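You operate a simulated robot arm through the tools that you are given. There is no shell and no other tool.

You run a simulated robot arm. Do the job below in one go: nothing can be reset, and whatever is moved stays where it is left.

Task
Pack both boxes on the yellow list in the small white carton and shut it.
Fine: both flaps down, the third box stays; drop nothing to the floor. Set down upright: what you pick out.

Only the result counts: the job must be done as asked and must still hold three seconds after the hand-in. Knocking over, shifting, dropping, spilling or breaking anything else fails it.

Robot
A 7-joint arm with a two-finger parallel gripper, fixed in place. Base frame: the origin is on the floor under the middle of its stand, x ahead of it, y to its left, z up; the work surface is at about z = 0.76. Lengths are in m, angles in degrees, forces in N, time in s.
It reaches about 1.372 m from its shoulder. Its first joint turns from -149.0 to 149.0 degrees. Payload 3.43 kg.
The TCP is the grasp point between the finger pads, 0.03 m short of the fingertips. In the tool frame z runs along the fingers and y along their closing line. Largest opening 0.094 m; finger width 0.028, thickness 0.01; the body of the gripper, 0.05 by 0.096 m, starts 0.055 m behind the TCP.
Orientation is that of the tool frame in the base frame, as a unit quaternion [x, y, z, w]. With the fingers straight down and closing along the base's y, the tool's x points along the base's -x, its y along +y and its z along -z.

Tools
- The arm moves only by the tool servo_tool. Its argument "rows" is one flat list of numbers, 7 for each row, row after row: the shift along the base's x, y, z in m, then the turn, a rotation vector about the base's x, y, z in degrees, then the opening in per cent of the stroke, from 0 (shut) to 100 (fully open). In form: [x, y, z, rx, ry, rz, jaw, x, y, z, rx, ry, rz, jaw, ...]. A call has 1 to 20 rows; each row shifts and turns the commanded pose from where the row before left it. Rows are played at 5 a second. More than 0.05 m and 8.6 degrees between two rows, or a gripper value outside its range, and nothing of the call is played. A pose out of reach is approached as far as the arm can. The call stops where the force on the tool passes 60 N (or 10 N more than at its start, if that is more) or the arm is blocked; 0.2 s more then pass. Each finger travels about 0.045 m/s and halts on what it meets, pressing with about 26 N; the grip force reading is that of the motor and also rises with nothing between the fingers. The clock runs only during rows and for 0.2 s after the last one: add rows that do not move to give the fingers time. It gives the time, the measured TCP pose, the force on the tool (base axes), the opening and the grip force at its end, in the units of the frame above (readings bear some noise), with the torque about the TCP (base axes, N m) and any sound that the robot's microphone picked up.
- Cameras (640 x 400 px; columns grow to the right, rows downward): "scene" is fixed at [0.4064, -0.6527, 1.4385]; the picture's right is [1.00, -0.04, 0.00], its down [-0.01, -0.30, -0.95] and it looks along [0.03, 0.95, -0.30] (base axes); focal length 363 px, centre (320, 200). "wrist" rides on the gripper at [0.076, 0.014, -0.102] in the tool frame; the picture's right is [-0.18, 0.98, 0.00], its down [-0.75, -0.14, -0.64] and it looks along [-0.63, -0.12, 0.77] (tool axes); focal length 243 px, centre (320, 200). There is no depth. A picture from a camera that has moved, and an enlarged one, comes with that camera's place and axes in the base frame and with its lens. The place of the scene camera against the robot may be out by one fixed shift of up to 0.012 m in any direction.
- capture(camera): a new picture of that camera. The clock stands still meanwhile.
- close_up(camera, box): a new picture of the part [left, top, right, bottom] of that camera's present view, enlarged. The clock stands still meanwhile.
- sign_off(): hands the job in; it is judged then, once.

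Places have to be worked out from the pictures, the camera data and where the tool is seen. Open the gripper and draw the arm clear of the work before you hand the job in, unless the task says otherwise.

The tools are called after "Call:" as a command line: name --argument value ..., lists and objects as JSON in quotes. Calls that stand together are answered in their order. servo_tool: Moves the arm, as the interface text tells. Its arguments: {"type":"object","properties":{"rows":{"type":"array","items":{"type":"number"}}},"required":["rows"]} The other tools are called the same way: capture (camera) takes a picture; close_up (camera, box) takes an enlarged picture of a part of a camera's view; sign_off () hands the job in.

At the start:

```text
time: 0.0
ee_pos: [0.5152, 0.8427, 1.1551]
tool_rot: [0.0, 1.0, 0.001, 0.0]
ft_force: [0.5, -0.8, -1.1]
moment: [-0.02, 0.02, -0.02]
opening: 0.0939
grip_force: 0.2
```

scene: 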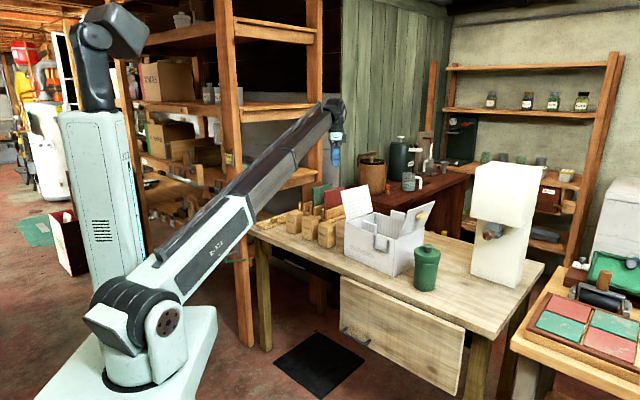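
wrist: 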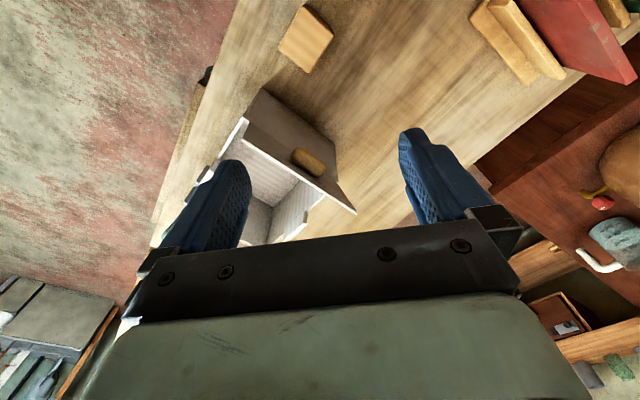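

I start by looking at the bench closely in enlarged views to find the yellow list, the boxes and the carton.

Call:
close_up --camera "scene" --box '[240, 160, 400, 280]'

Call:
close_up --camera "scene" --box '[330, 160, 470, 300]'

Call:
close_up --camera "wrist" --box '[160, 0, 480, 250]'

```text
3.33 times, centred on (320, 220) of scene
camera zoom: at [0.4064, -0.6527, 1.4385], right [1.0, -0.04, 0.0], down [-0.01, -0.3, -0.95], along [0.03, 0.95, -0.3], focal length 1210 px, centre (320, 133)
```

zoom: 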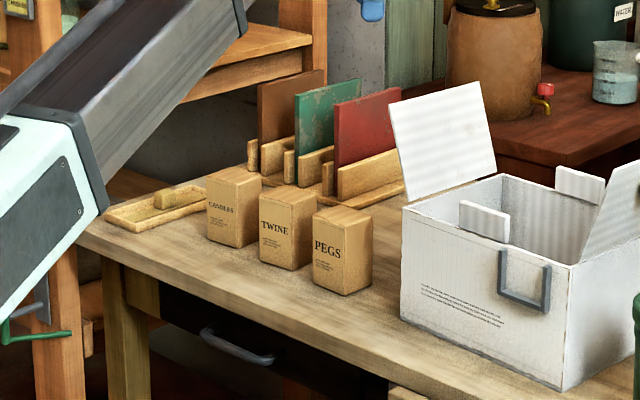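

```text
2.86 times, centred on (400, 230) of scene
camera zoom: at [0.4064, -0.6527, 1.4385], right [1.0, -0.04, 0.0], down [-0.01, -0.3, -0.95], along [0.03, 0.95, -0.3], focal length 1037 px, centre (91, 114)
```

zoom: 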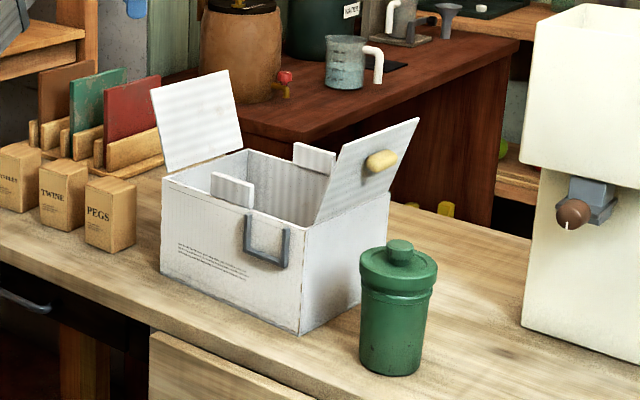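

```text
1.60 times, centred on (320, 125) of wrist
camera zoom: at [0.438, 0.8573, 1.2573], right [0.18, 0.98, 0.0], down [0.75, -0.14, 0.64], along [0.63, -0.12, -0.77], focal length 388 px, centre (320, 320)
```

zoom: 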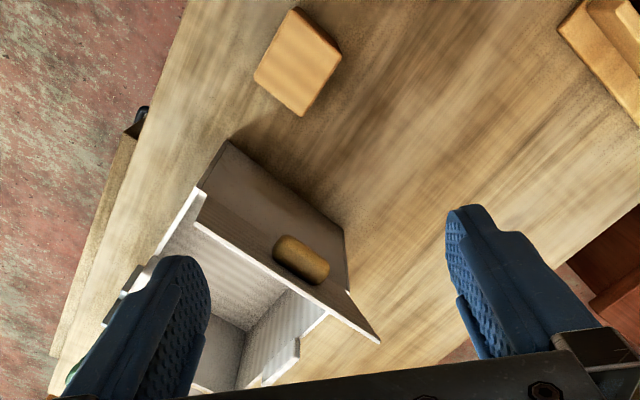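

The bench shows three labelled boxes (CANDLES, TWINE, PEGS), a rack with brown, green and red boards, and the open white carton. I don't see a yellow list yet, so I zoom further before moving.

Call:
close_up --camera "scene" --box '[255, 170, 335, 250]'

Call:
close_up --camera "scene" --box '[395, 180, 475, 240]'

Call:
close_up --camera "scene" --box '[340, 90, 480, 200]'

Call:
close_up --camera "scene" --box '[500, 230, 640, 370]'

Call:
close_up --camera "scene" --box '[260, 260, 480, 400]'

Call:
close_up --camera "wrist" --box '[440, 0, 640, 125]'

```text
5.00 times, centred on (295, 210) of scene
camera zoom: at [0.4064, -0.6527, 1.4385], right [1.0, -0.04, 0.0], down [-0.01, -0.3, -0.95], along [0.03, 0.95, -0.3], focal length 1815 px, centre (445, 150)
```

zoom: 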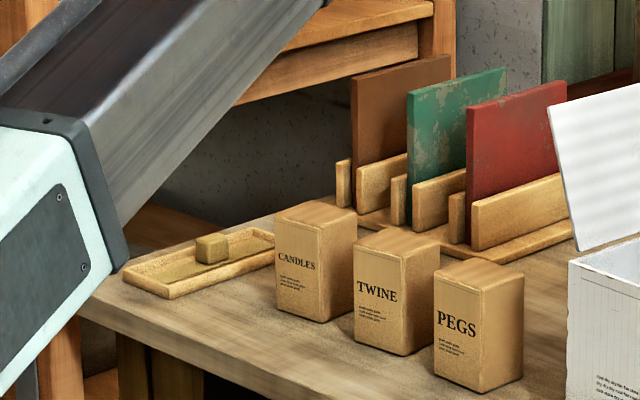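

```text
6.67 times, centred on (435, 210) of scene
camera zoom: at [0.4064, -0.6527, 1.4385], right [1.0, -0.04, 0.0], down [-0.01, -0.3, -0.95], along [0.03, 0.95, -0.3], focal length 2420 px, centre (-447, 133)
```

zoom: 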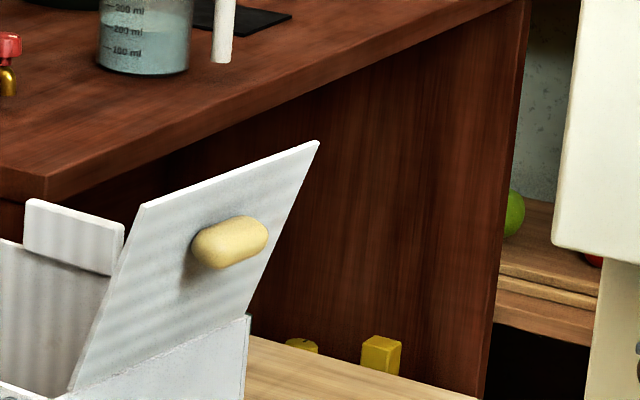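

```text
3.64 times, centred on (410, 145) of scene
camera zoom: at [0.4064, -0.6527, 1.4385], right [1.0, -0.04, 0.0], down [-0.01, -0.3, -0.95], along [0.03, 0.95, -0.3], focal length 1320 px, centre (-7, 400)
```

zoom: 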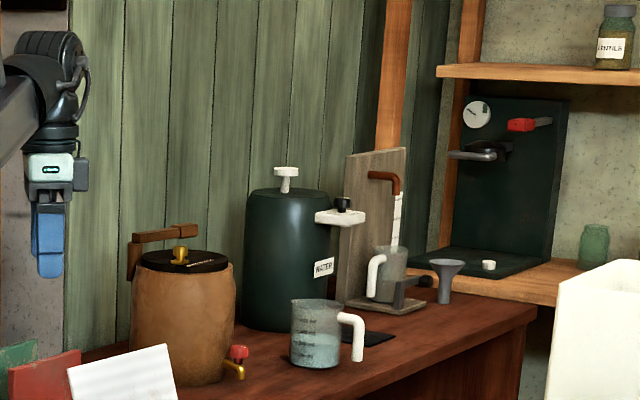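

```text
2.86 times, centred on (570, 300) of scene
camera zoom: at [0.4064, -0.6527, 1.4385], right [1.0, -0.04, 0.0], down [-0.01, -0.3, -0.95], along [0.03, 0.95, -0.3], focal length 1037 px, centre (-394, -86)
```

zoom: 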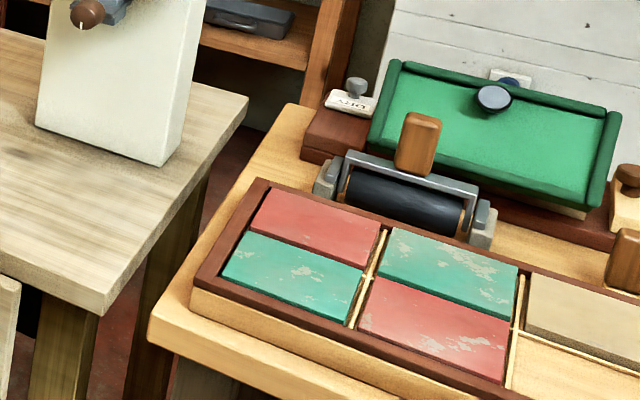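

```text
2.86 times, centred on (370, 330) of scene
camera zoom: at [0.4064, -0.6527, 1.4385], right [1.0, -0.04, 0.0], down [-0.01, -0.3, -0.95], along [0.03, 0.95, -0.3], focal length 1037 px, centre (177, -171)
```

zoom: 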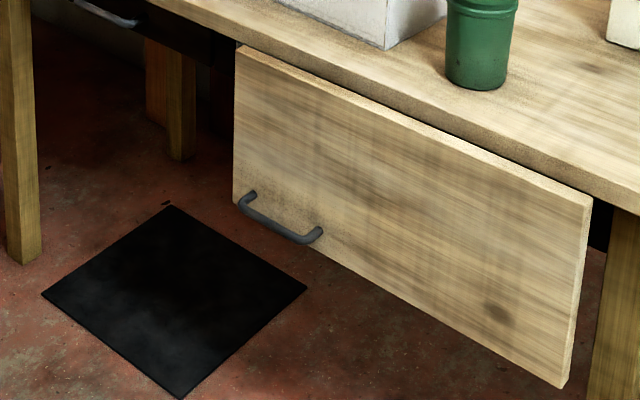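

```text
3.20 times, centred on (540, 62) of wrist
camera zoom: at [0.438, 0.8573, 1.2573], right [0.18, 0.98, 0.0], down [0.75, -0.14, 0.64], along [0.63, -0.12, -0.77], focal length 776 px, centre (-384, 640)
```

zoom: 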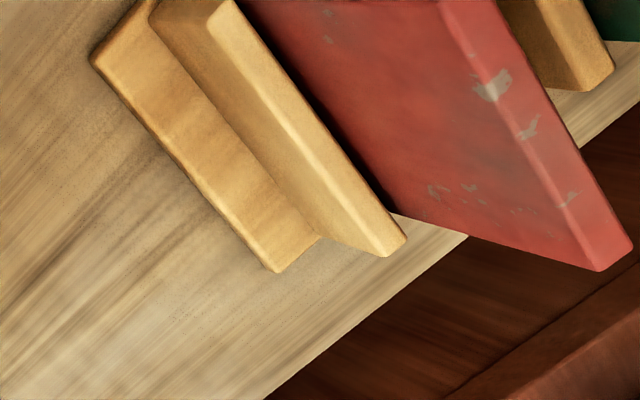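

No list is visible on the bench yet. I scan the rest of the scene view, including the walls and shelves, for a yellow sheet.

Call:
close_up --camera "scene" --box '[0, 0, 160, 120]'

Call:
close_up --camera "scene" --box '[0, 120, 160, 280]'

Call:
close_up --camera "scene" --box '[120, 0, 330, 130]'

Call:
close_up --camera "scene" --box '[120, 110, 300, 240]'

Call:
close_up --camera "scene" --box '[430, 40, 640, 180]'

Call:
close_up --camera "scene" --box '[460, 150, 640, 280]'

Call:
close_up --camera "wrist" --box '[440, 100, 640, 400]'

Call:
close_up --camera "wrist" --box '[0, 100, 200, 400]'

```text
3.33 times, centred on (80, 60) of scene
camera zoom: at [0.4064, -0.6527, 1.4385], right [1.0, -0.04, 0.0], down [-0.01, -0.3, -0.95], along [0.03, 0.95, -0.3], focal length 1210 px, centre (1120, 667)
```

zoom: 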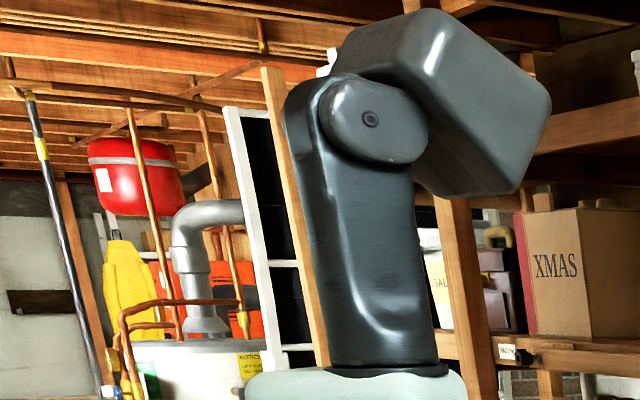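

```text
2.50 times, centred on (80, 200) of scene
camera zoom: at [0.4064, -0.6527, 1.4385], right [1.0, -0.04, 0.0], down [-0.01, -0.3, -0.95], along [0.03, 0.95, -0.3], focal length 908 px, centre (920, 200)
```

zoom: 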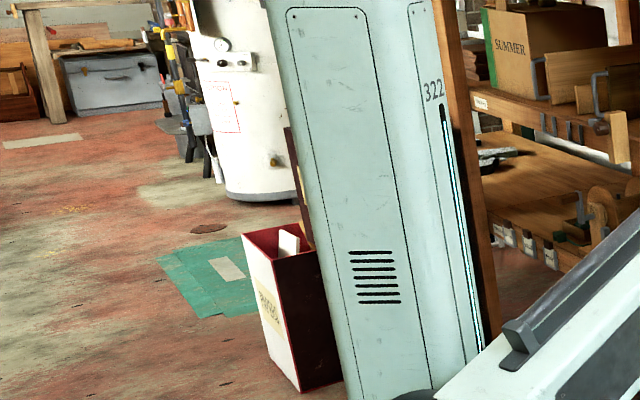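

```text
3.05 times, centred on (225, 65) of scene
camera zoom: at [0.4064, -0.6527, 1.4385], right [1.0, -0.04, 0.0], down [-0.01, -0.3, -0.95], along [0.03, 0.95, -0.3], focal length 1106 px, centre (610, 611)
```

zoom: 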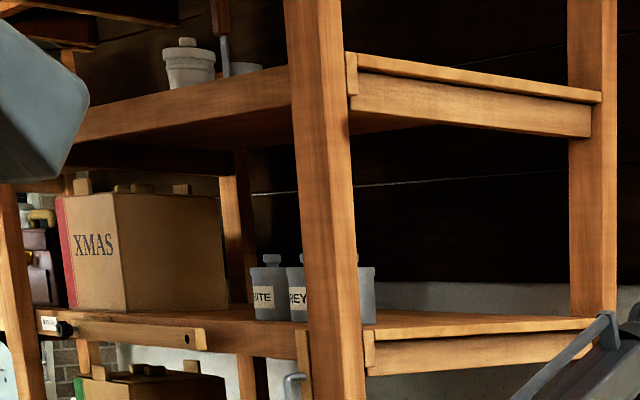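

```text
3.08 times, centred on (210, 175) of scene
camera zoom: at [0.4064, -0.6527, 1.4385], right [1.0, -0.04, 0.0], down [-0.01, -0.3, -0.95], along [0.03, 0.95, -0.3], focal length 1117 px, centre (658, 277)
```

zoom: 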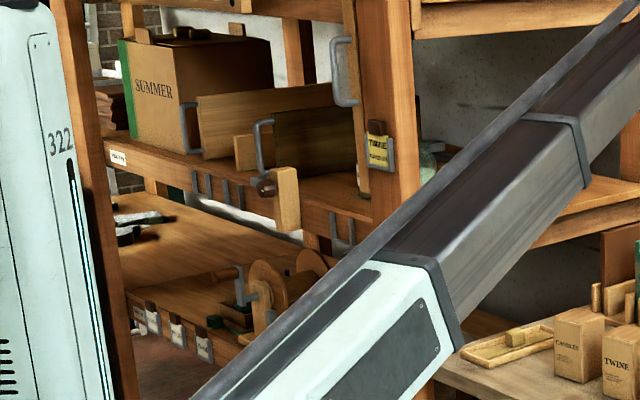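

```text
2.86 times, centred on (535, 110) of scene
camera zoom: at [0.4064, -0.6527, 1.4385], right [1.0, -0.04, 0.0], down [-0.01, -0.3, -0.95], along [0.03, 0.95, -0.3], focal length 1037 px, centre (-294, 457)
```

zoom: 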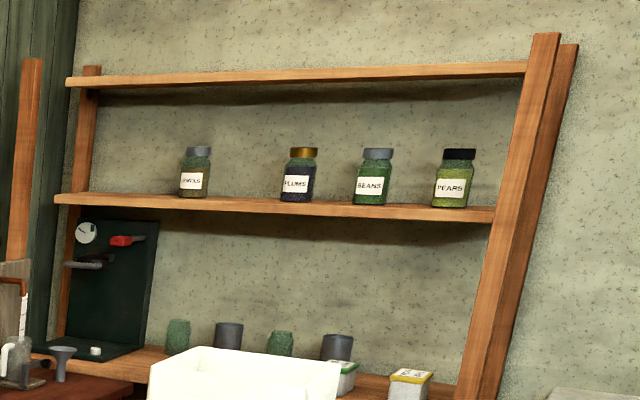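

```text
3.08 times, centred on (550, 215) of scene
camera zoom: at [0.4064, -0.6527, 1.4385], right [1.0, -0.04, 0.0], down [-0.01, -0.3, -0.95], along [0.03, 0.95, -0.3], focal length 1117 px, centre (-388, 154)
```

zoom: 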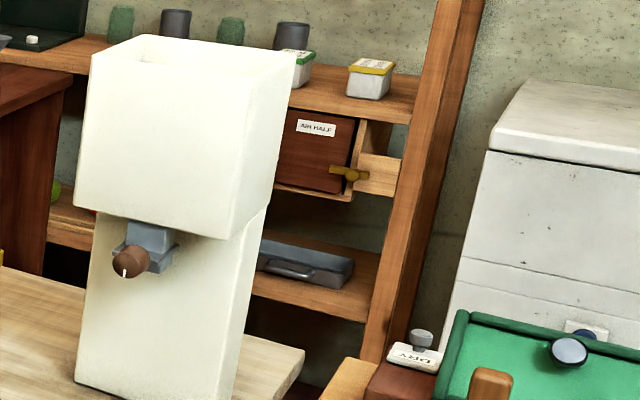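

```text
1.33 times, centred on (540, 250) of wrist
camera zoom: at [0.438, 0.8573, 1.2573], right [0.18, 0.98, 0.0], down [0.75, -0.14, 0.64], along [0.63, -0.12, -0.77], focal length 324 px, centre (27, 133)
```

zoom: 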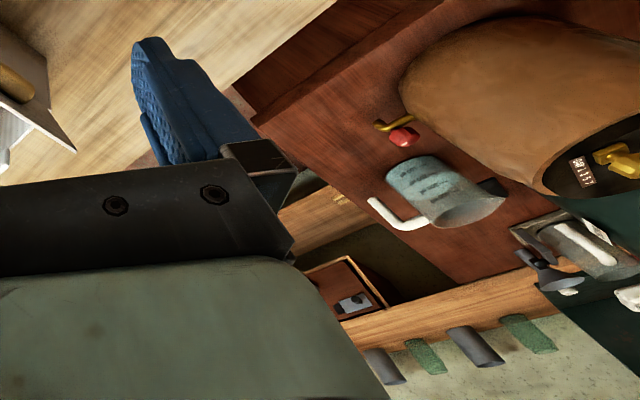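

```text
1.33 times, centred on (100, 250) of wrist
camera zoom: at [0.438, 0.8573, 1.2573], right [0.18, 0.98, 0.0], down [0.75, -0.14, 0.64], along [0.63, -0.12, -0.77], focal length 324 px, centre (613, 133)
```

zoom: 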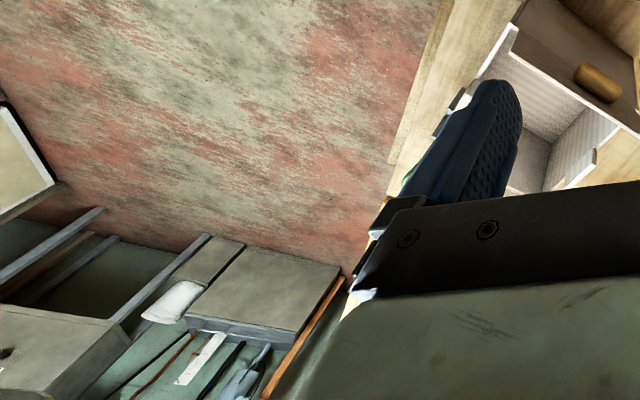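

There is a yellow tag in a gray clip on the wooden post; it seems to read "TWINE" and another line. I zoom in hard on it.

Call:
close_up --camera "scene" --box '[218, 145, 242, 160]'

Call:
close_up --camera "scene" --box '[210, 140, 250, 175]'

Call:
close_up --camera "scene" --box '[50, 75, 80, 100]'

```text
16.00 times, centred on (230, 152) of scene
camera zoom: at [0.4064, -0.6527, 1.4385], right [1.0, -0.04, 0.0], down [-0.01, -0.3, -0.95], along [0.03, 0.95, -0.3], focal length 5809 px, centre (1760, 960)
```

zoom: 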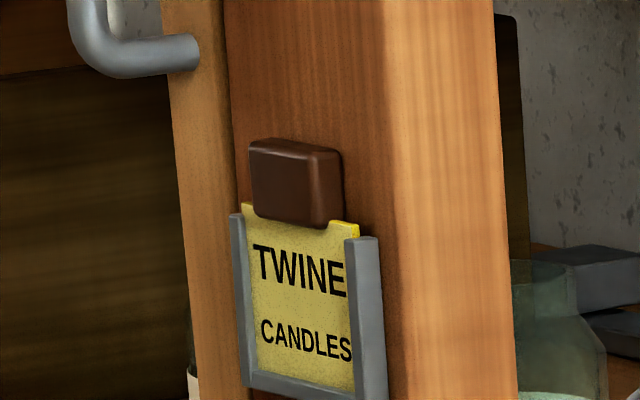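

```text
11.43 times, centred on (230, 158) of scene
camera zoom: at [0.4064, -0.6527, 1.4385], right [1.0, -0.04, 0.0], down [-0.01, -0.3, -0.95], along [0.03, 0.95, -0.3], focal length 4150 px, centre (1349, 686)
```

zoom: 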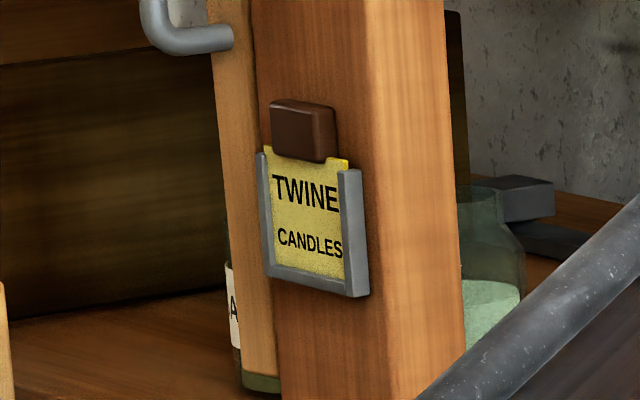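

```text
16.00 times, centred on (65, 88) of scene
camera zoom: at [0.4064, -0.6527, 1.4385], right [1.0, -0.04, 0.0], down [-0.01, -0.3, -0.95], along [0.03, 0.95, -0.3], focal length 5809 px, centre (4400, 2000)
```

zoom: 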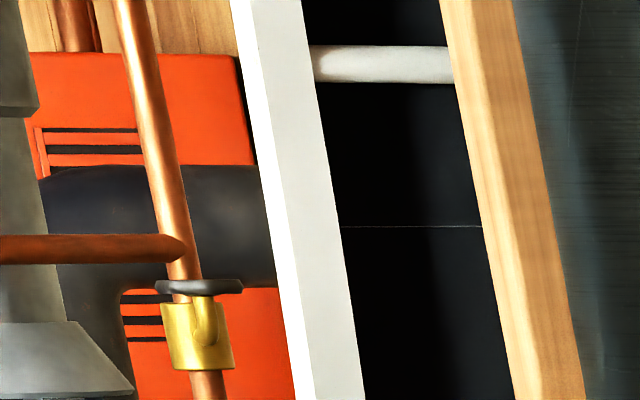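

The yellow list reads TWINE and CANDLES, so PEGS stays put. From the pictures I judge TWINE at about (0.42, 0.92), CANDLES at about (0.35, 1.00) and the carton centred near (0.72, 0.70), turned about 40°. I turn the tool -37° and move above TWINE for a better look with the wrist camera.

Call:
servo_tool --rows '[-0.019, 0.0154, -0.005, 0, 0, -7.4, 100, -0.019, 0.0154, -0.005, 0, 0, -7.4, 100, -0.019, 0.0154, -0.005, 0, 0, -7.4, 100, -0.019, 0.0154, -0.005, 0, 0, -7.4, 100, -0.019, 0.0154, -0.005, 0, 0, -7.4, 100, 0, 0, 0, 0, 0, 0, 100]'

Call:
capture --camera "wrist"

Call:
capture --camera "scene"

```text
time: 1.4
ee_pos: [0.4193, 0.9212, 1.1308]
tool_rot: [0.318, 0.948, 0.001, 0.0]
ft_force: [-0.6, -0.1, 0.0]
moment: [-0.01, 0.01, 0.0]
opening: 0.094
grip_force: 0.0
```

```text
taken
camera wrist: at [0.3667, 0.9772, 1.2326], right [0.74, 0.67, 0.0], down [0.52, -0.57, 0.64], along [0.43, -0.47, -0.77], focal length 243 px, centre (320, 200)
```

wrist: 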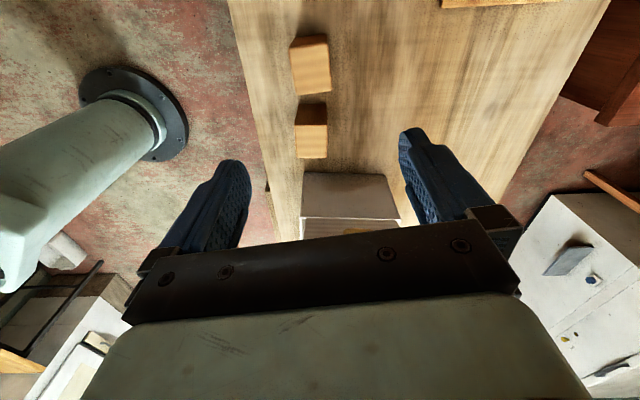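

```text
taken
```

scene: 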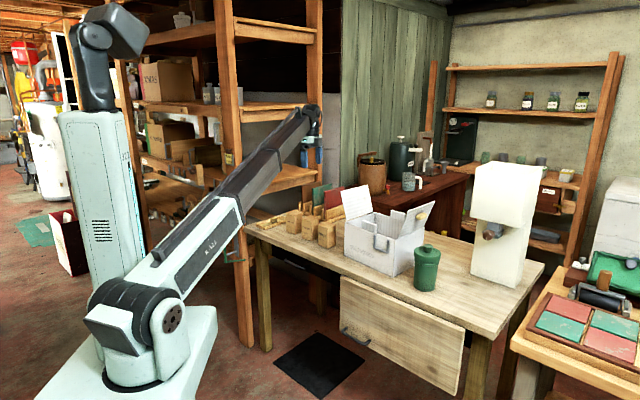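

TWINE and PEGS are visible below; CANDLES is just out of the top of the frame. I enlarge the wrist view to measure the box edges and carton.

Call:
close_up --camera "wrist" --box '[260, 0, 420, 100]'

Call:
close_up --camera "wrist" --box '[250, 90, 430, 250]'

Call:
close_up --camera "scene" --box '[280, 90, 350, 190]'

```text
4.00 times, centred on (340, 50) of wrist
camera zoom: at [0.3667, 0.9772, 1.2326], right [0.74, 0.67, 0.0], down [0.52, -0.57, 0.64], along [0.43, -0.47, -0.77], focal length 970 px, centre (240, 800)
```

zoom: 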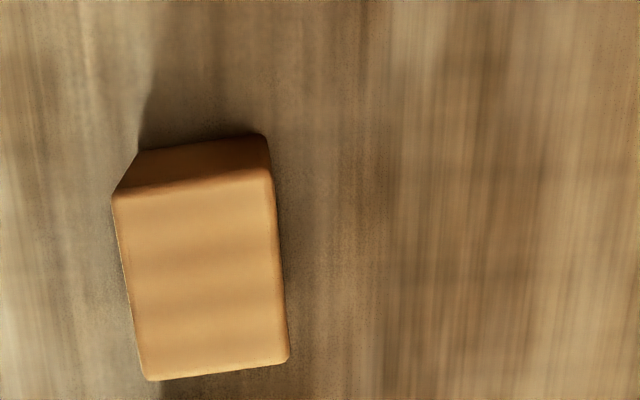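

```text
2.50 times, centred on (340, 170) of wrist
camera zoom: at [0.3667, 0.9772, 1.2326], right [0.74, 0.67, 0.0], down [0.52, -0.57, 0.64], along [0.43, -0.47, -0.77], focal length 606 px, centre (270, 275)
```

zoom: 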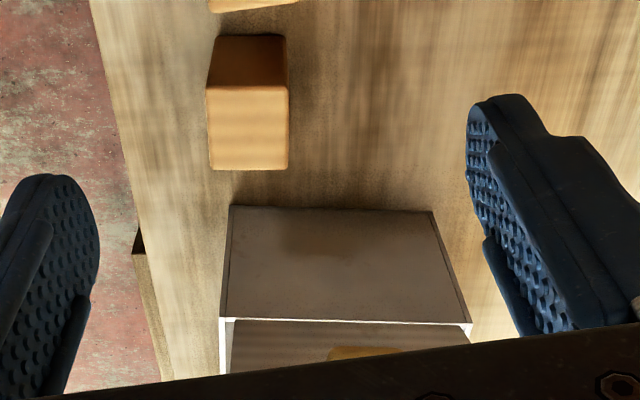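

```text
4.00 times, centred on (315, 140) of scene
camera zoom: at [0.4064, -0.6527, 1.4385], right [1.0, -0.04, 0.0], down [-0.01, -0.3, -0.95], along [0.03, 0.95, -0.3], focal length 1452 px, centre (340, 440)
```

zoom: 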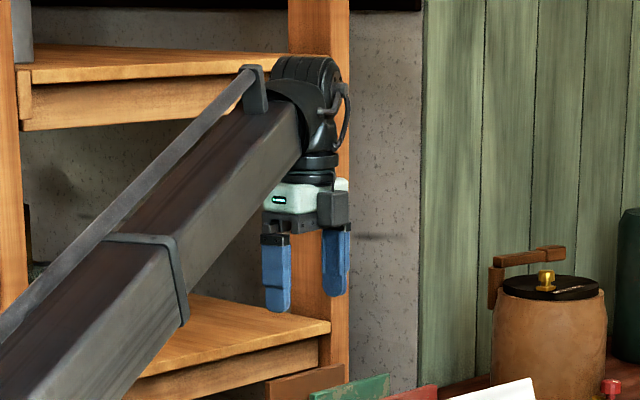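

TWINE's top centre works out at about (0.410, 0.910), turned about 49.5°, about 0.052 × 0.058 across and about 0.10 tall. I shift toward CANDLES to measure it too.

Call:
servo_tool --rows '[-0.02, 0.02, 0, 0, 0, 0, 100, -0.02, 0.02, 0, 0, 0, 0, 100, -0.02, 0.02, 0, 0, 0, -3.5, 100, -0.02, 0.02, 0, 0, 0, 0, 100, 0, 0, 0, 0, 0, 0, 100]'

Call:
close_up --camera "wrist" --box '[200, 0, 440, 150]'

Call:
capture --camera "wrist"

```text
time: 2.6
ee_pos: [0.3385, 1.0015, 1.1306]
tool_rot: [0.346, 0.938, -0.001, 0.0]
ft_force: [0.4, 0.9, -0.5]
moment: [0.0, -0.01, 0.03]
opening: 0.094
grip_force: 0.1
```

```text
2.67 times, centred on (320, 75) of wrist
camera zoom: at [0.2898, 1.0609, 1.2318], right [0.78, 0.63, 0.0], down [0.48, -0.6, 0.64], along [0.4, -0.5, -0.77], focal length 647 px, centre (320, 533)
```

zoom: 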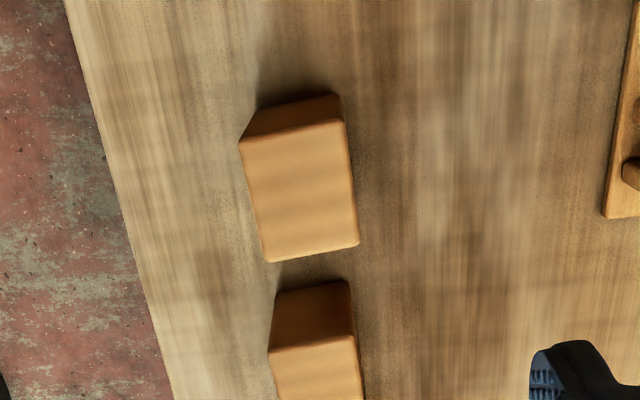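

```text
taken
camera wrist: at [0.2898, 1.0609, 1.2318], right [0.78, 0.63, 0.0], down [0.48, -0.6, 0.64], along [0.4, -0.5, -0.77], focal length 243 px, centre (320, 200)
```

wrist: 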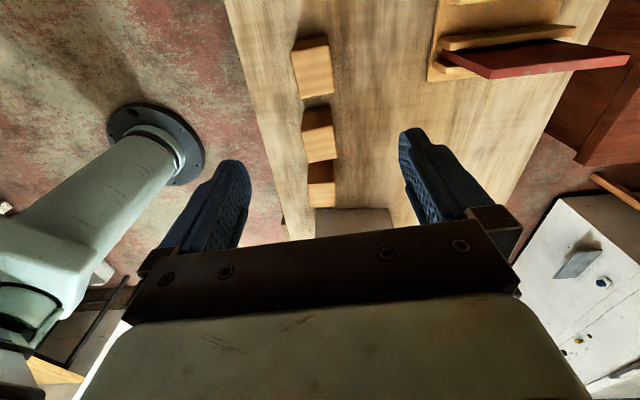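

CANDLES' top centre works out at (0.333, 0.991), also turned 49.5°, matching the current tool yaw. I centre over it and descend part way, then recheck.

Call:
servo_tool --rows '[-0.0051, -0.0107, -0.02, 0, 0, 0, 100, 0, 0, -0.04, 0, 0, 0, 100, 0, 0, -0.04, 0, 0, 0, 100, 0, 0, -0.04, 0, 0, 0, 100, 0, 0, -0.03, 0, 0, 0, 100, 0, 0, 0, 0, 0, 0, 100]'

Call:
capture --camera "wrist"

Call:
close_up --camera "scene" --box '[240, 120, 360, 260]'

```text
time: 4.0
ee_pos: [0.3344, 0.9901, 0.9593]
tool_rot: [0.346, 0.938, 0.0, 0.0]
ft_force: [-0.6, 0.9, 0.1]
moment: [-0.02, 0.01, 0.0]
opening: 0.0938
grip_force: 0.0
```

```text
taken
camera wrist: at [0.2861, 1.0494, 1.0619], right [0.78, 0.63, 0.0], down [0.48, -0.6, 0.64], along [0.4, -0.5, -0.77], focal length 243 px, centre (320, 200)
```

wrist: 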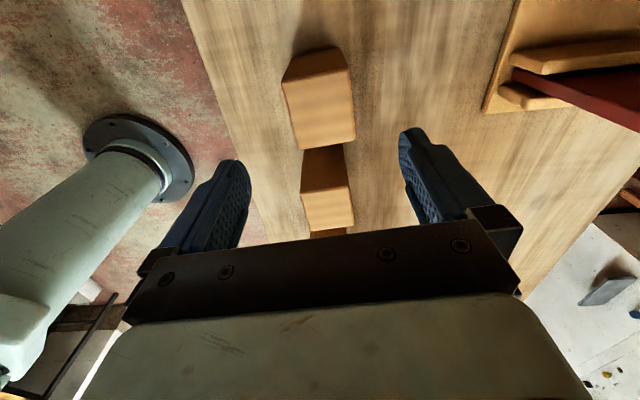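

```text
2.86 times, centred on (300, 190) of scene
camera zoom: at [0.4064, -0.6527, 1.4385], right [1.0, -0.04, 0.0], down [-0.01, -0.3, -0.95], along [0.03, 0.95, -0.3], focal length 1037 px, centre (377, 229)
```

zoom: 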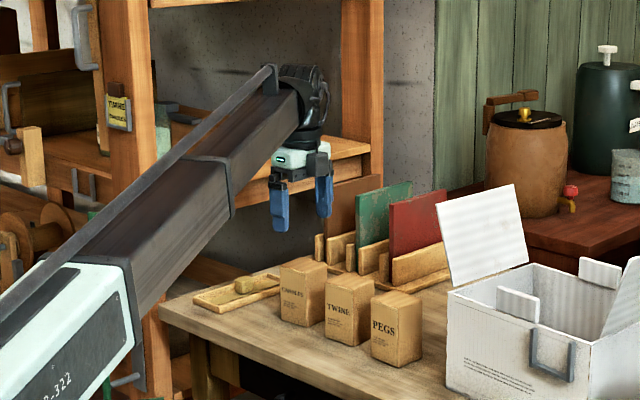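

The second measurement confirms CANDLES at (0.333, 0.991) with its top at z ≈ 0.86. I descend to z ≈ 0.832 around it and close the gripper.

Call:
servo_tool --rows '[-0.001, 0.001, -0.03, 0, 0, 0, 100, 0, 0, -0.03, 0, 0, 0, 100, 0, 0, -0.03, 0, 0, 0, 100, 0, 0, -0.025, 0, 0, 0, 100, 0, 0, -0.012, 0, 0, 0, 100, 0, 0, 0, 0, 0, 0, 100]'

Call:
capture --camera "wrist"

Call:
close_up --camera "scene" --box '[250, 160, 350, 250]'

```text
time: 5.4
ee_pos: [0.3331, 0.9911, 0.8336]
tool_rot: [0.347, 0.938, 0.0, 0.001]
ft_force: [0.0, 0.2, -0.4]
moment: [0.06, -0.01, 0.0]
opening: 0.0941
grip_force: 0.0
```

```text
taken
camera wrist: at [0.2843, 1.0503, 0.9349], right [0.78, 0.63, 0.0], down [0.48, -0.6, 0.64], along [0.4, -0.5, -0.77], focal length 243 px, centre (320, 200)
```

wrist: 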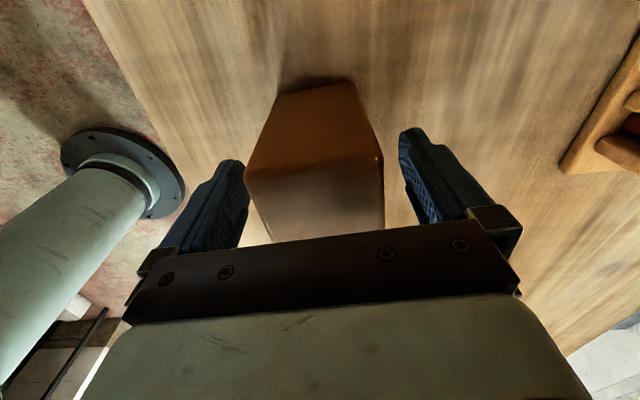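

```text
4.44 times, centred on (300, 205) of scene
camera zoom: at [0.4064, -0.6527, 1.4385], right [1.0, -0.04, 0.0], down [-0.01, -0.3, -0.95], along [0.03, 0.95, -0.3], focal length 1614 px, centre (409, 178)
```

zoom: 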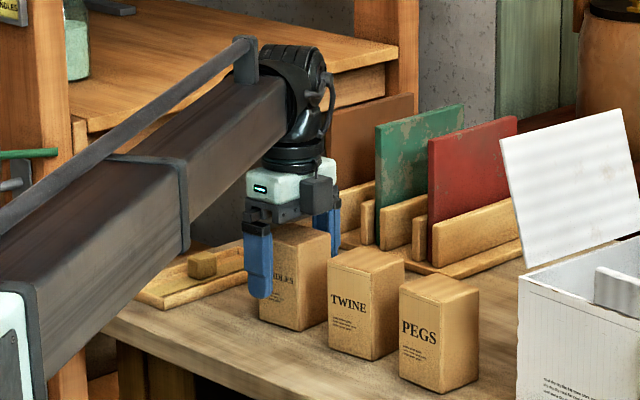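

The fingers straddle CANDLES well. I close on it.

Call:
servo_tool --rows '[0, 0, 0, 0, 0, 0, 60, 0, 0, 0, 0, 0, 0, 40, 0, 0, 0, 0, 0, 0, 20, 0, 0, 0, 0, 0, 0, 20, 0, 0, 0, 0, 0, 0, 20, 0, 0, 0, 0, 0, 0, 20]'

Call:
capture --camera "wrist"

```text
time: 6.8
ee_pos: [0.3333, 0.9909, 0.8327]
tool_rot: [0.346, 0.938, 0.001, 0.0]
ft_force: [-0.3, 1.1, 0.5]
moment: [0.04, 0.03, 0.03]
opening: 0.059
grip_force: 26.2
```

```text
taken
camera wrist: at [0.2843, 1.0504, 0.935], right [0.78, 0.63, 0.0], down [0.48, -0.6, 0.64], along [0.4, -0.5, -0.77], focal length 243 px, centre (320, 200)
```

wrist: 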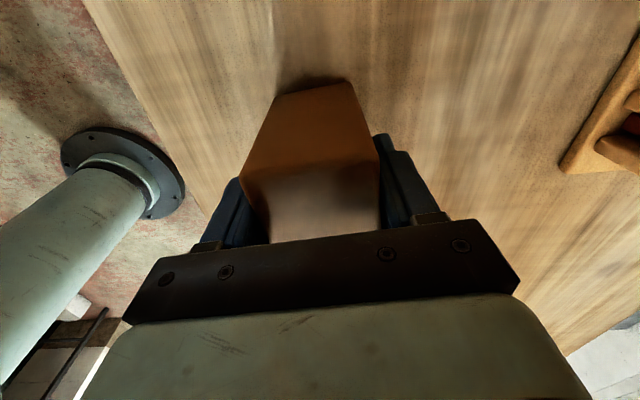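

Gripped at a 0.059 m opening with 26 N. I lift straight up and check.

Call:
servo_tool --rows '[0, 0, 0.015, 0, 0, 0, 20, 0, 0, 0.025, 0, 0, 0, 20, 0, 0, 0.035, 0, 0, 0, 20, 0, 0, 0.035, 0, 0, 0, 20, 0, 0, 0.035, 0, 0, 0, 20, 0, 0, 0.035, 0, 0, 0, 20, 0, 0, 0.035, 0, 0, 0, 20, 0, 0, 0.035, 0, 0, 0, 20, 0, 0, 0.035, 0, 0, 0, 20, 0, 0, 0.015, 0, 0, 0, 20, 0, 0, 0, 0, 0, 0, 20]'

Call:
capture --camera "wrist"

Call:
capture --camera "scene"

```text
time: 9.2
ee_pos: [0.3327, 0.9897, 1.1334]
tool_rot: [0.346, 0.938, 0.0, 0.0]
ft_force: [-0.8, 0.1, -0.9]
moment: [-0.01, -0.01, 0.02]
opening: 0.0591
grip_force: 25.6
```

```text
taken
camera wrist: at [0.2843, 1.05, 1.2357], right [0.78, 0.63, 0.0], down [0.48, -0.6, 0.64], along [0.4, -0.5, -0.77], focal length 243 px, centre (320, 200)
```

wrist: 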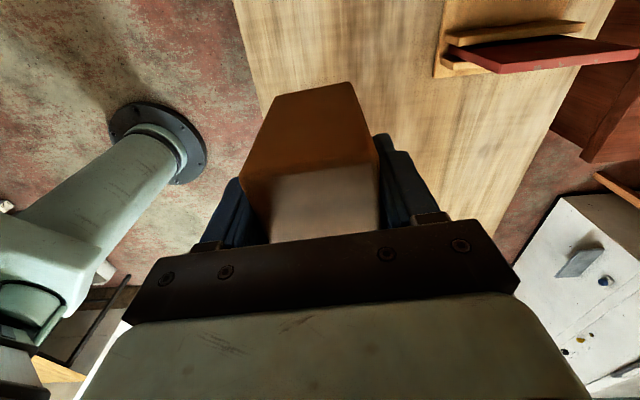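

```text
taken
```

scene: 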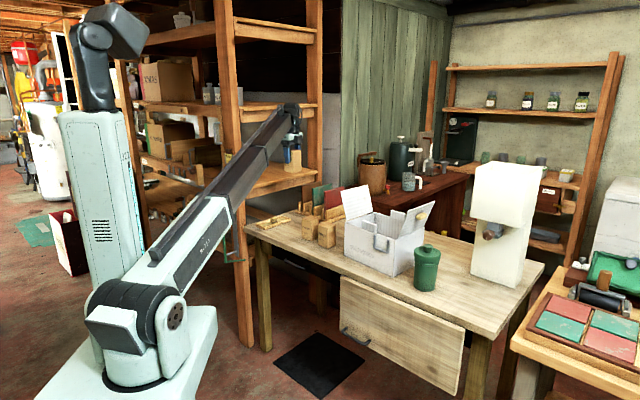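

CANDLES hangs firmly in the gripper. Before crossing over, I take detailed scene close-ups of the carton to fix its corners, tabs and flap positions.

Call:
close_up --camera "scene" --box '[335, 180, 435, 242]'

Call:
close_up --camera "scene" --box '[335, 220, 435, 282]'

```text
6.40 times, centred on (385, 211) of scene
camera zoom: at [0.4064, -0.6527, 1.4385], right [1.0, -0.04, 0.0], down [-0.01, -0.3, -0.95], along [0.03, 0.95, -0.3], focal length 2324 px, centre (-96, 130)
```

zoom: 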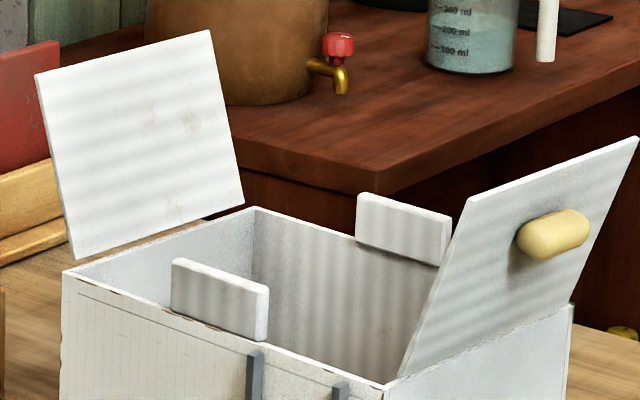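

```text
6.40 times, centred on (385, 251) of scene
camera zoom: at [0.4064, -0.6527, 1.4385], right [1.0, -0.04, 0.0], down [-0.01, -0.3, -0.95], along [0.03, 0.95, -0.3], focal length 2324 px, centre (-96, -126)
```

zoom: 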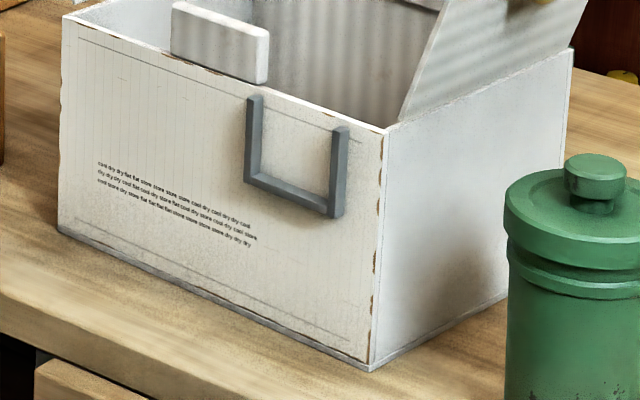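

From the pictures the carton is about 0.249 × 0.187 m, walls up to z ≈ 0.91, centred near (0.702, 0.688), turned 40.3°; both flaps lean about 18° outward with tops near z 1.03. I carry CANDLES up and over to a stop short of the carton, aligning yaw to 40.3°, and look.

Call:
servo_tool --rows '[0, 0, 0.04, 0, 0, 0, 20, 0.0319, -0.0273, 0, 0, 0, 0, 20, 0.0319, -0.0273, 0, 0, 0, 0, 20, 0.0319, -0.0273, 0, 0, 0, -3.1, 20, 0.0319, -0.0273, 0, 0, 0, -3.1, 20, 0.0319, -0.0273, 0, 0, 0, -3.0, 20, 0.0319, -0.0273, 0, 0, 0, 0, 20, 0, 0, 0, 0, 0, 0, 20]'

Call:
capture --camera "wrist"

Call:
capture --camera "scene"

```text
time: 11.0
ee_pos: [0.5235, 0.8264, 1.1743]
tool_rot: [0.42, 0.908, 0.0, 0.0]
ft_force: [-0.8, -0.4, -2.7]
moment: [-0.01, 0.01, 0.01]
opening: 0.0592
grip_force: 26.3
```

```text
taken
camera wrist: at [0.4857, 0.8934, 1.2757], right [0.87, 0.5, 0.0], down [0.38, -0.67, 0.64], along [0.32, -0.56, -0.77], focal length 243 px, centre (320, 200)
```

wrist: 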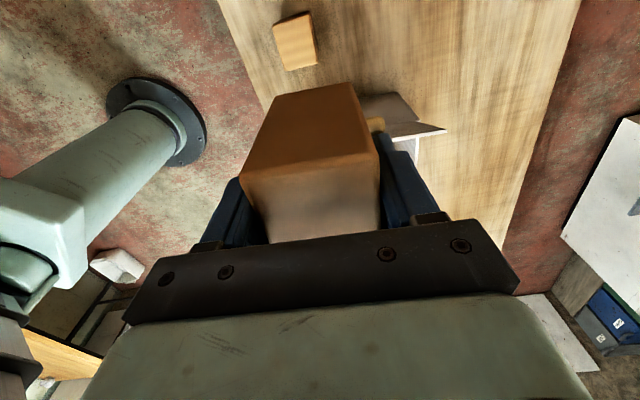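

```text
taken
```

scene: 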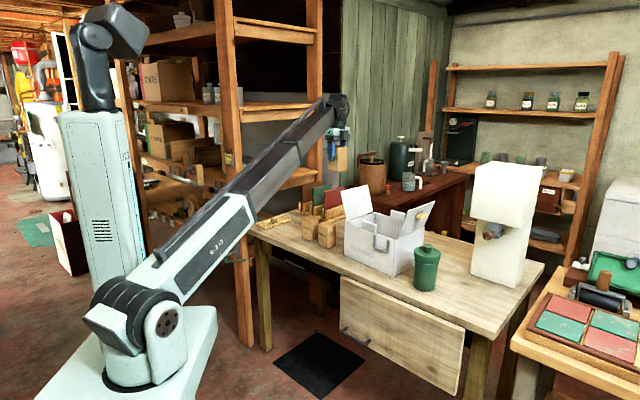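

Yaw is now 40.4° and CANDLES is still held well. I continue to hover above the intended spot in the right half of the carton.

Call:
servo_tool --rows '[0.032, -0.0274, 0, 0, 0, 0, 20, 0.032, -0.0274, 0, 0, 0, 0, 20, 0.032, -0.0274, 0, 0, 0, 0, 20, 0.032, -0.0274, 0, 0, 0, 0, 20, 0.032, -0.0274, 0, 0, 0, 0, 20, 0.032, -0.0274, 0, 0, 0, 0, 20, 0.0321, -0.0273, 0, 0, 0, 0, 20, 0, 0, 0, 0, 0, 0, 20]'

Call:
capture --camera "wrist"

Call:
close_up --camera "scene" --box '[330, 90, 450, 280]'

```text
time: 12.8
ee_pos: [0.7486, 0.6351, 1.1732]
tool_rot: [0.42, 0.907, -0.001, 0.001]
ft_force: [0.7, 0.7, -2.0]
moment: [-0.02, -0.01, -0.01]
opening: 0.0593
grip_force: 25.5
```

```text
taken
camera wrist: at [0.7104, 0.7024, 1.2761], right [0.87, 0.5, 0.0], down [0.38, -0.67, 0.64], along [0.32, -0.56, -0.77], focal length 243 px, centre (320, 200)
```

wrist: 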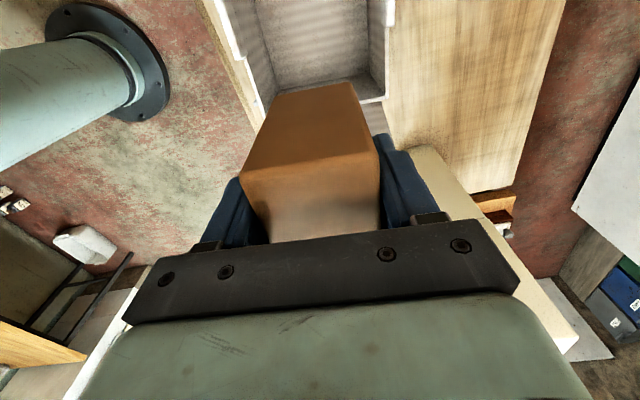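

```text
2.11 times, centred on (390, 185) of scene
camera zoom: at [0.4064, -0.6527, 1.4385], right [1.0, -0.04, 0.0], down [-0.01, -0.3, -0.95], along [0.03, 0.95, -0.3], focal length 764 px, centre (173, 232)
```

zoom: 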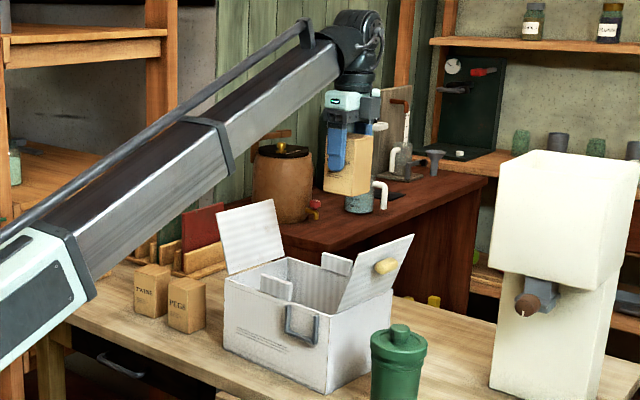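

The arm is hovering over the carton and the interior looks empty. I zoom in on the wrist view to check the carton's walls against my estimate.

Call:
close_up --camera "wrist" --box '[200, 0, 440, 150]'

```text
2.67 times, centred on (320, 75) of wrist
camera zoom: at [0.7104, 0.7024, 1.2761], right [0.87, 0.5, 0.0], down [0.38, -0.67, 0.64], along [0.32, -0.56, -0.77], focal length 647 px, centre (320, 533)
```

zoom: 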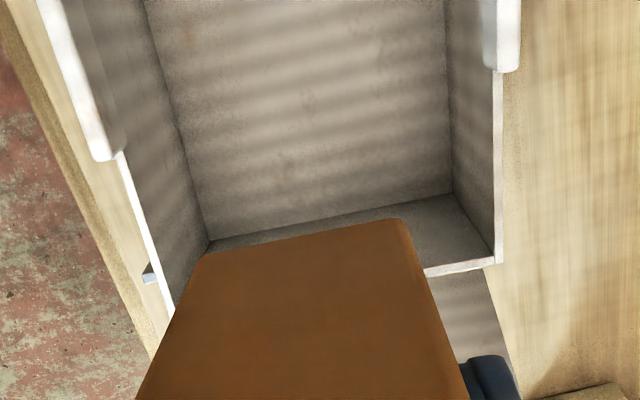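

The carton's walls come out at s ≈ -0.0945 to +0.0885 across the closing line, so I'm within 3 mm of centre. I shift 10 mm toward the carton's middle for more flap clearance and start lowering, checking midway.

Call:
servo_tool --rows '[-0.0088, 0.0057, -0.01, 0, 0, 0, 20, 0, 0, -0.03, 0, 0, 0, 20, 0, 0, -0.03, 0, 0, 0, 20, 0, 0, -0.03, 0, 0, 0, 20, 0, 0, -0.03, 0, 0, 0, 20, 0, 0, -0.03, 0, 0, 0, 20, 0, 0, 0, 0, 0, 0, 20]'

Call:
close_up --camera "scene" --box '[320, 120, 460, 290]'

Call:
close_up --camera "wrist" --box '[160, 0, 480, 200]'

```text
time: 14.4
ee_pos: [0.739, 0.6408, 1.0114]
tool_rot: [0.42, 0.907, 0.0, 0.0]
ft_force: [0.0, 0.2, -1.4]
moment: [-0.03, -0.01, -0.03]
opening: 0.0593
grip_force: 26.1
```

```text
2.35 times, centred on (390, 205) of scene
camera zoom: at [0.4064, -0.6527, 1.4385], right [1.0, -0.04, 0.0], down [-0.01, -0.3, -0.95], along [0.03, 0.95, -0.3], focal length 854 px, centre (155, 188)
```

zoom: 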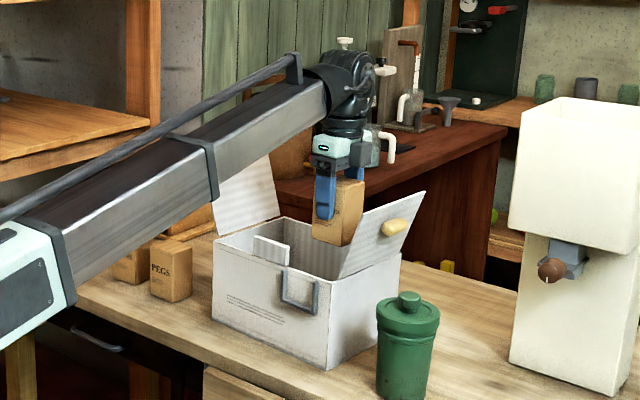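

```text
2.00 times, centred on (320, 100) of wrist
camera zoom: at [0.7009, 0.7077, 1.1151], right [0.87, 0.5, 0.0], down [0.38, -0.67, 0.64], along [0.32, -0.56, -0.77], focal length 485 px, centre (320, 400)
```

zoom: 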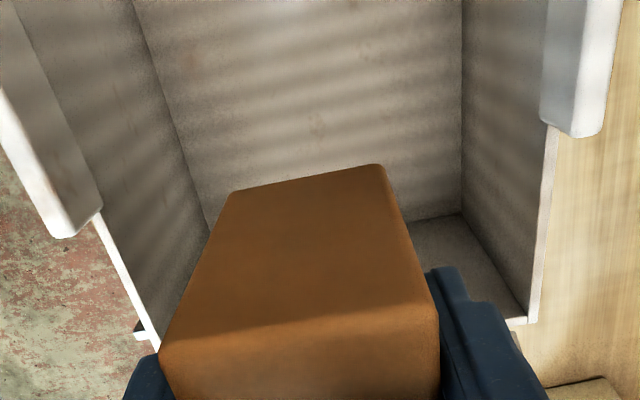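

CANDLES is entering the carton with clearance on all sides. I lower further, then in small steps to find the floor.

Call:
servo_tool --rows '[0, 0, -0.03, 0, 0, 0, 20, 0, 0, -0.03, 0, 0, 0, 20, 0, 0, -0.03, 0, 0, 0, 20, 0, 0, -0.03, 0, 0, 0, 20, 0, 0, -0.015, 0, 0, 0, 20, 0, 0, 0, 0, 0, 0, 20]'

Call:
close_up --camera "scene" --box '[320, 120, 460, 290]'

Call:
capture --camera "wrist"

```text
time: 15.8
ee_pos: [0.7397, 0.6412, 0.8785]
tool_rot: [0.421, 0.907, 0.0, 0.0]
ft_force: [-0.3, 0.3, -2.4]
moment: [0.02, -0.01, -0.01]
opening: 0.0592
grip_force: 26.0
```

```text
2.35 times, centred on (390, 205) of scene
camera zoom: at [0.4064, -0.6527, 1.4385], right [1.0, -0.04, 0.0], down [-0.01, -0.3, -0.95], along [0.03, 0.95, -0.3], focal length 854 px, centre (155, 188)
```

zoom: 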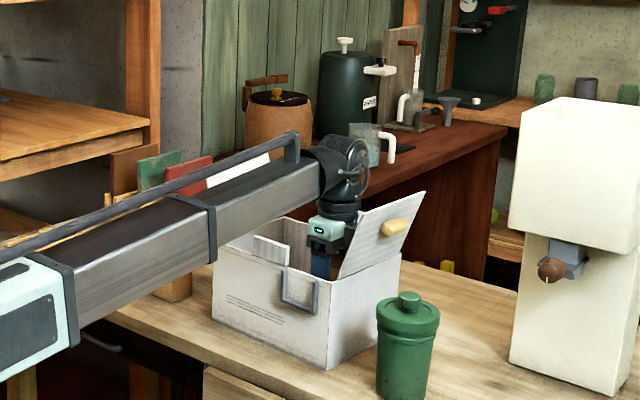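

```text
taken
camera wrist: at [0.7013, 0.7075, 0.9803], right [0.87, 0.5, 0.0], down [0.38, -0.67, 0.64], along [0.32, -0.56, -0.77], focal length 243 px, centre (320, 200)
```

wrist: 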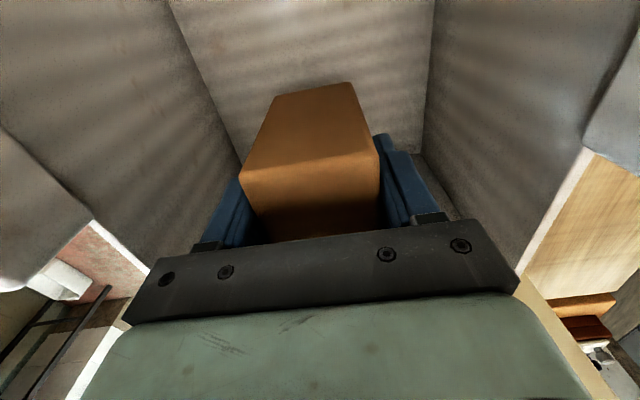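

Still clear all around. I go down in small steps watching the vertical force for floor contact.

Call:
servo_tool --rows '[0, 0, -0.006, 0, 0, 0, 20, 0, 0, -0.006, 0, 0, 0, 20, 0, 0, -0.006, 0, 0, 0, 20, 0, 0, 0, 0, 0, 0, 20]'

```text
time: 16.8
ee_pos: [0.7402, 0.6396, 0.86]
tool_rot: [0.42, 0.908, 0.0, 0.0]
ft_force: [-0.1, 0.4, -2.6]
moment: [0.02, 0.02, -0.03]
opening: 0.0591
grip_force: 25.9
```

No contact yet at z = 0.860. I continue in 4 mm steps.

Call:
servo_tool --rows '[0, 0, -0.004, 0, 0, 0, 20, 0, 0, -0.004, 0, 0, 0, 20, 0, 0, 0, 0, 0, 0, 20]'

```text
time: 17.6
ee_pos: [0.7405, 0.6411, 0.852]
tool_rot: [0.42, 0.908, 0.0, 0.0]
ft_force: [-0.6, 0.0, -1.5]
moment: [-0.02, -0.02, -0.02]
opening: 0.0591
grip_force: 26.1
```

Call:
servo_tool --rows '[0, 0, -0.003, 0, 0, 0, 20, 0, 0, -0.003, 0, 0, 0, 20, 0, 0, 0, 0, 0, 0, 20]'

```text
time: 18.4
ee_pos: [0.7395, 0.6416, 0.8457]
tool_rot: [0.42, 0.907, 0.001, 0.0]
ft_force: [-0.9, -0.6, -2.0]
moment: [-0.01, 0.0, -0.02]
opening: 0.0595
grip_force: 26.2
```

Still only the box's weight on the sensor (about -2 N), with the box bottom near z = 0.773. I keep going in 2–3 mm steps.

Call:
servo_tool --rows '[0, 0, -0.0025, 0, 0, 0, 20, 0, 0, -0.0025, 0, 0, 0, 20, 0, 0, 0, 0, 0, 0, 20]'

```text
time: 19.2
ee_pos: [0.7394, 0.6415, 0.8408]
tool_rot: [0.421, 0.907, 0.0, 0.001]
ft_force: [0.2, 0.4, -2.2]
moment: [-0.02, 0.02, -0.03]
opening: 0.0592
grip_force: 26.2
```

No contact yet at z = 0.841 (box bottom near 0.768). Two more 1.5 mm steps.

Call:
servo_tool --rows '[0, 0, -0.0015, 0, 0, 0, 20, 0, 0, -0.0015, 0, 0, 0, 20, 0, 0, 0, 0, 0, 0, 20]'

```text
time: 20.0
ee_pos: [0.741, 0.6412, 0.838]
tool_rot: [0.42, 0.907, 0.0, 0.0]
ft_force: [-0.4, 0.4, -1.9]
moment: [0.0, 0.01, -0.01]
opening: 0.0592
grip_force: 25.9
```

The force is unchanged at z = 0.838, so the floor must be a little lower. I step on by 1.5 mm.

Call:
servo_tool --rows '[0, 0, -0.0015, 0, 0, 0, 20, 0, 0, 0, 0, 0, 0, 20, 0, 0, -0.001, 0, 0, 0, 20, 0, 0, 0, 0, 0, 0, 20]'

```text
time: 21.0
ee_pos: [0.7394, 0.6411, 0.8366]
tool_rot: [0.42, 0.908, 0.0, 0.001]
ft_force: [0.4, 1.2, 24.7]
moment: [-0.02, 0.03, -0.02]
opening: 0.0593
grip_force: 26.4
```

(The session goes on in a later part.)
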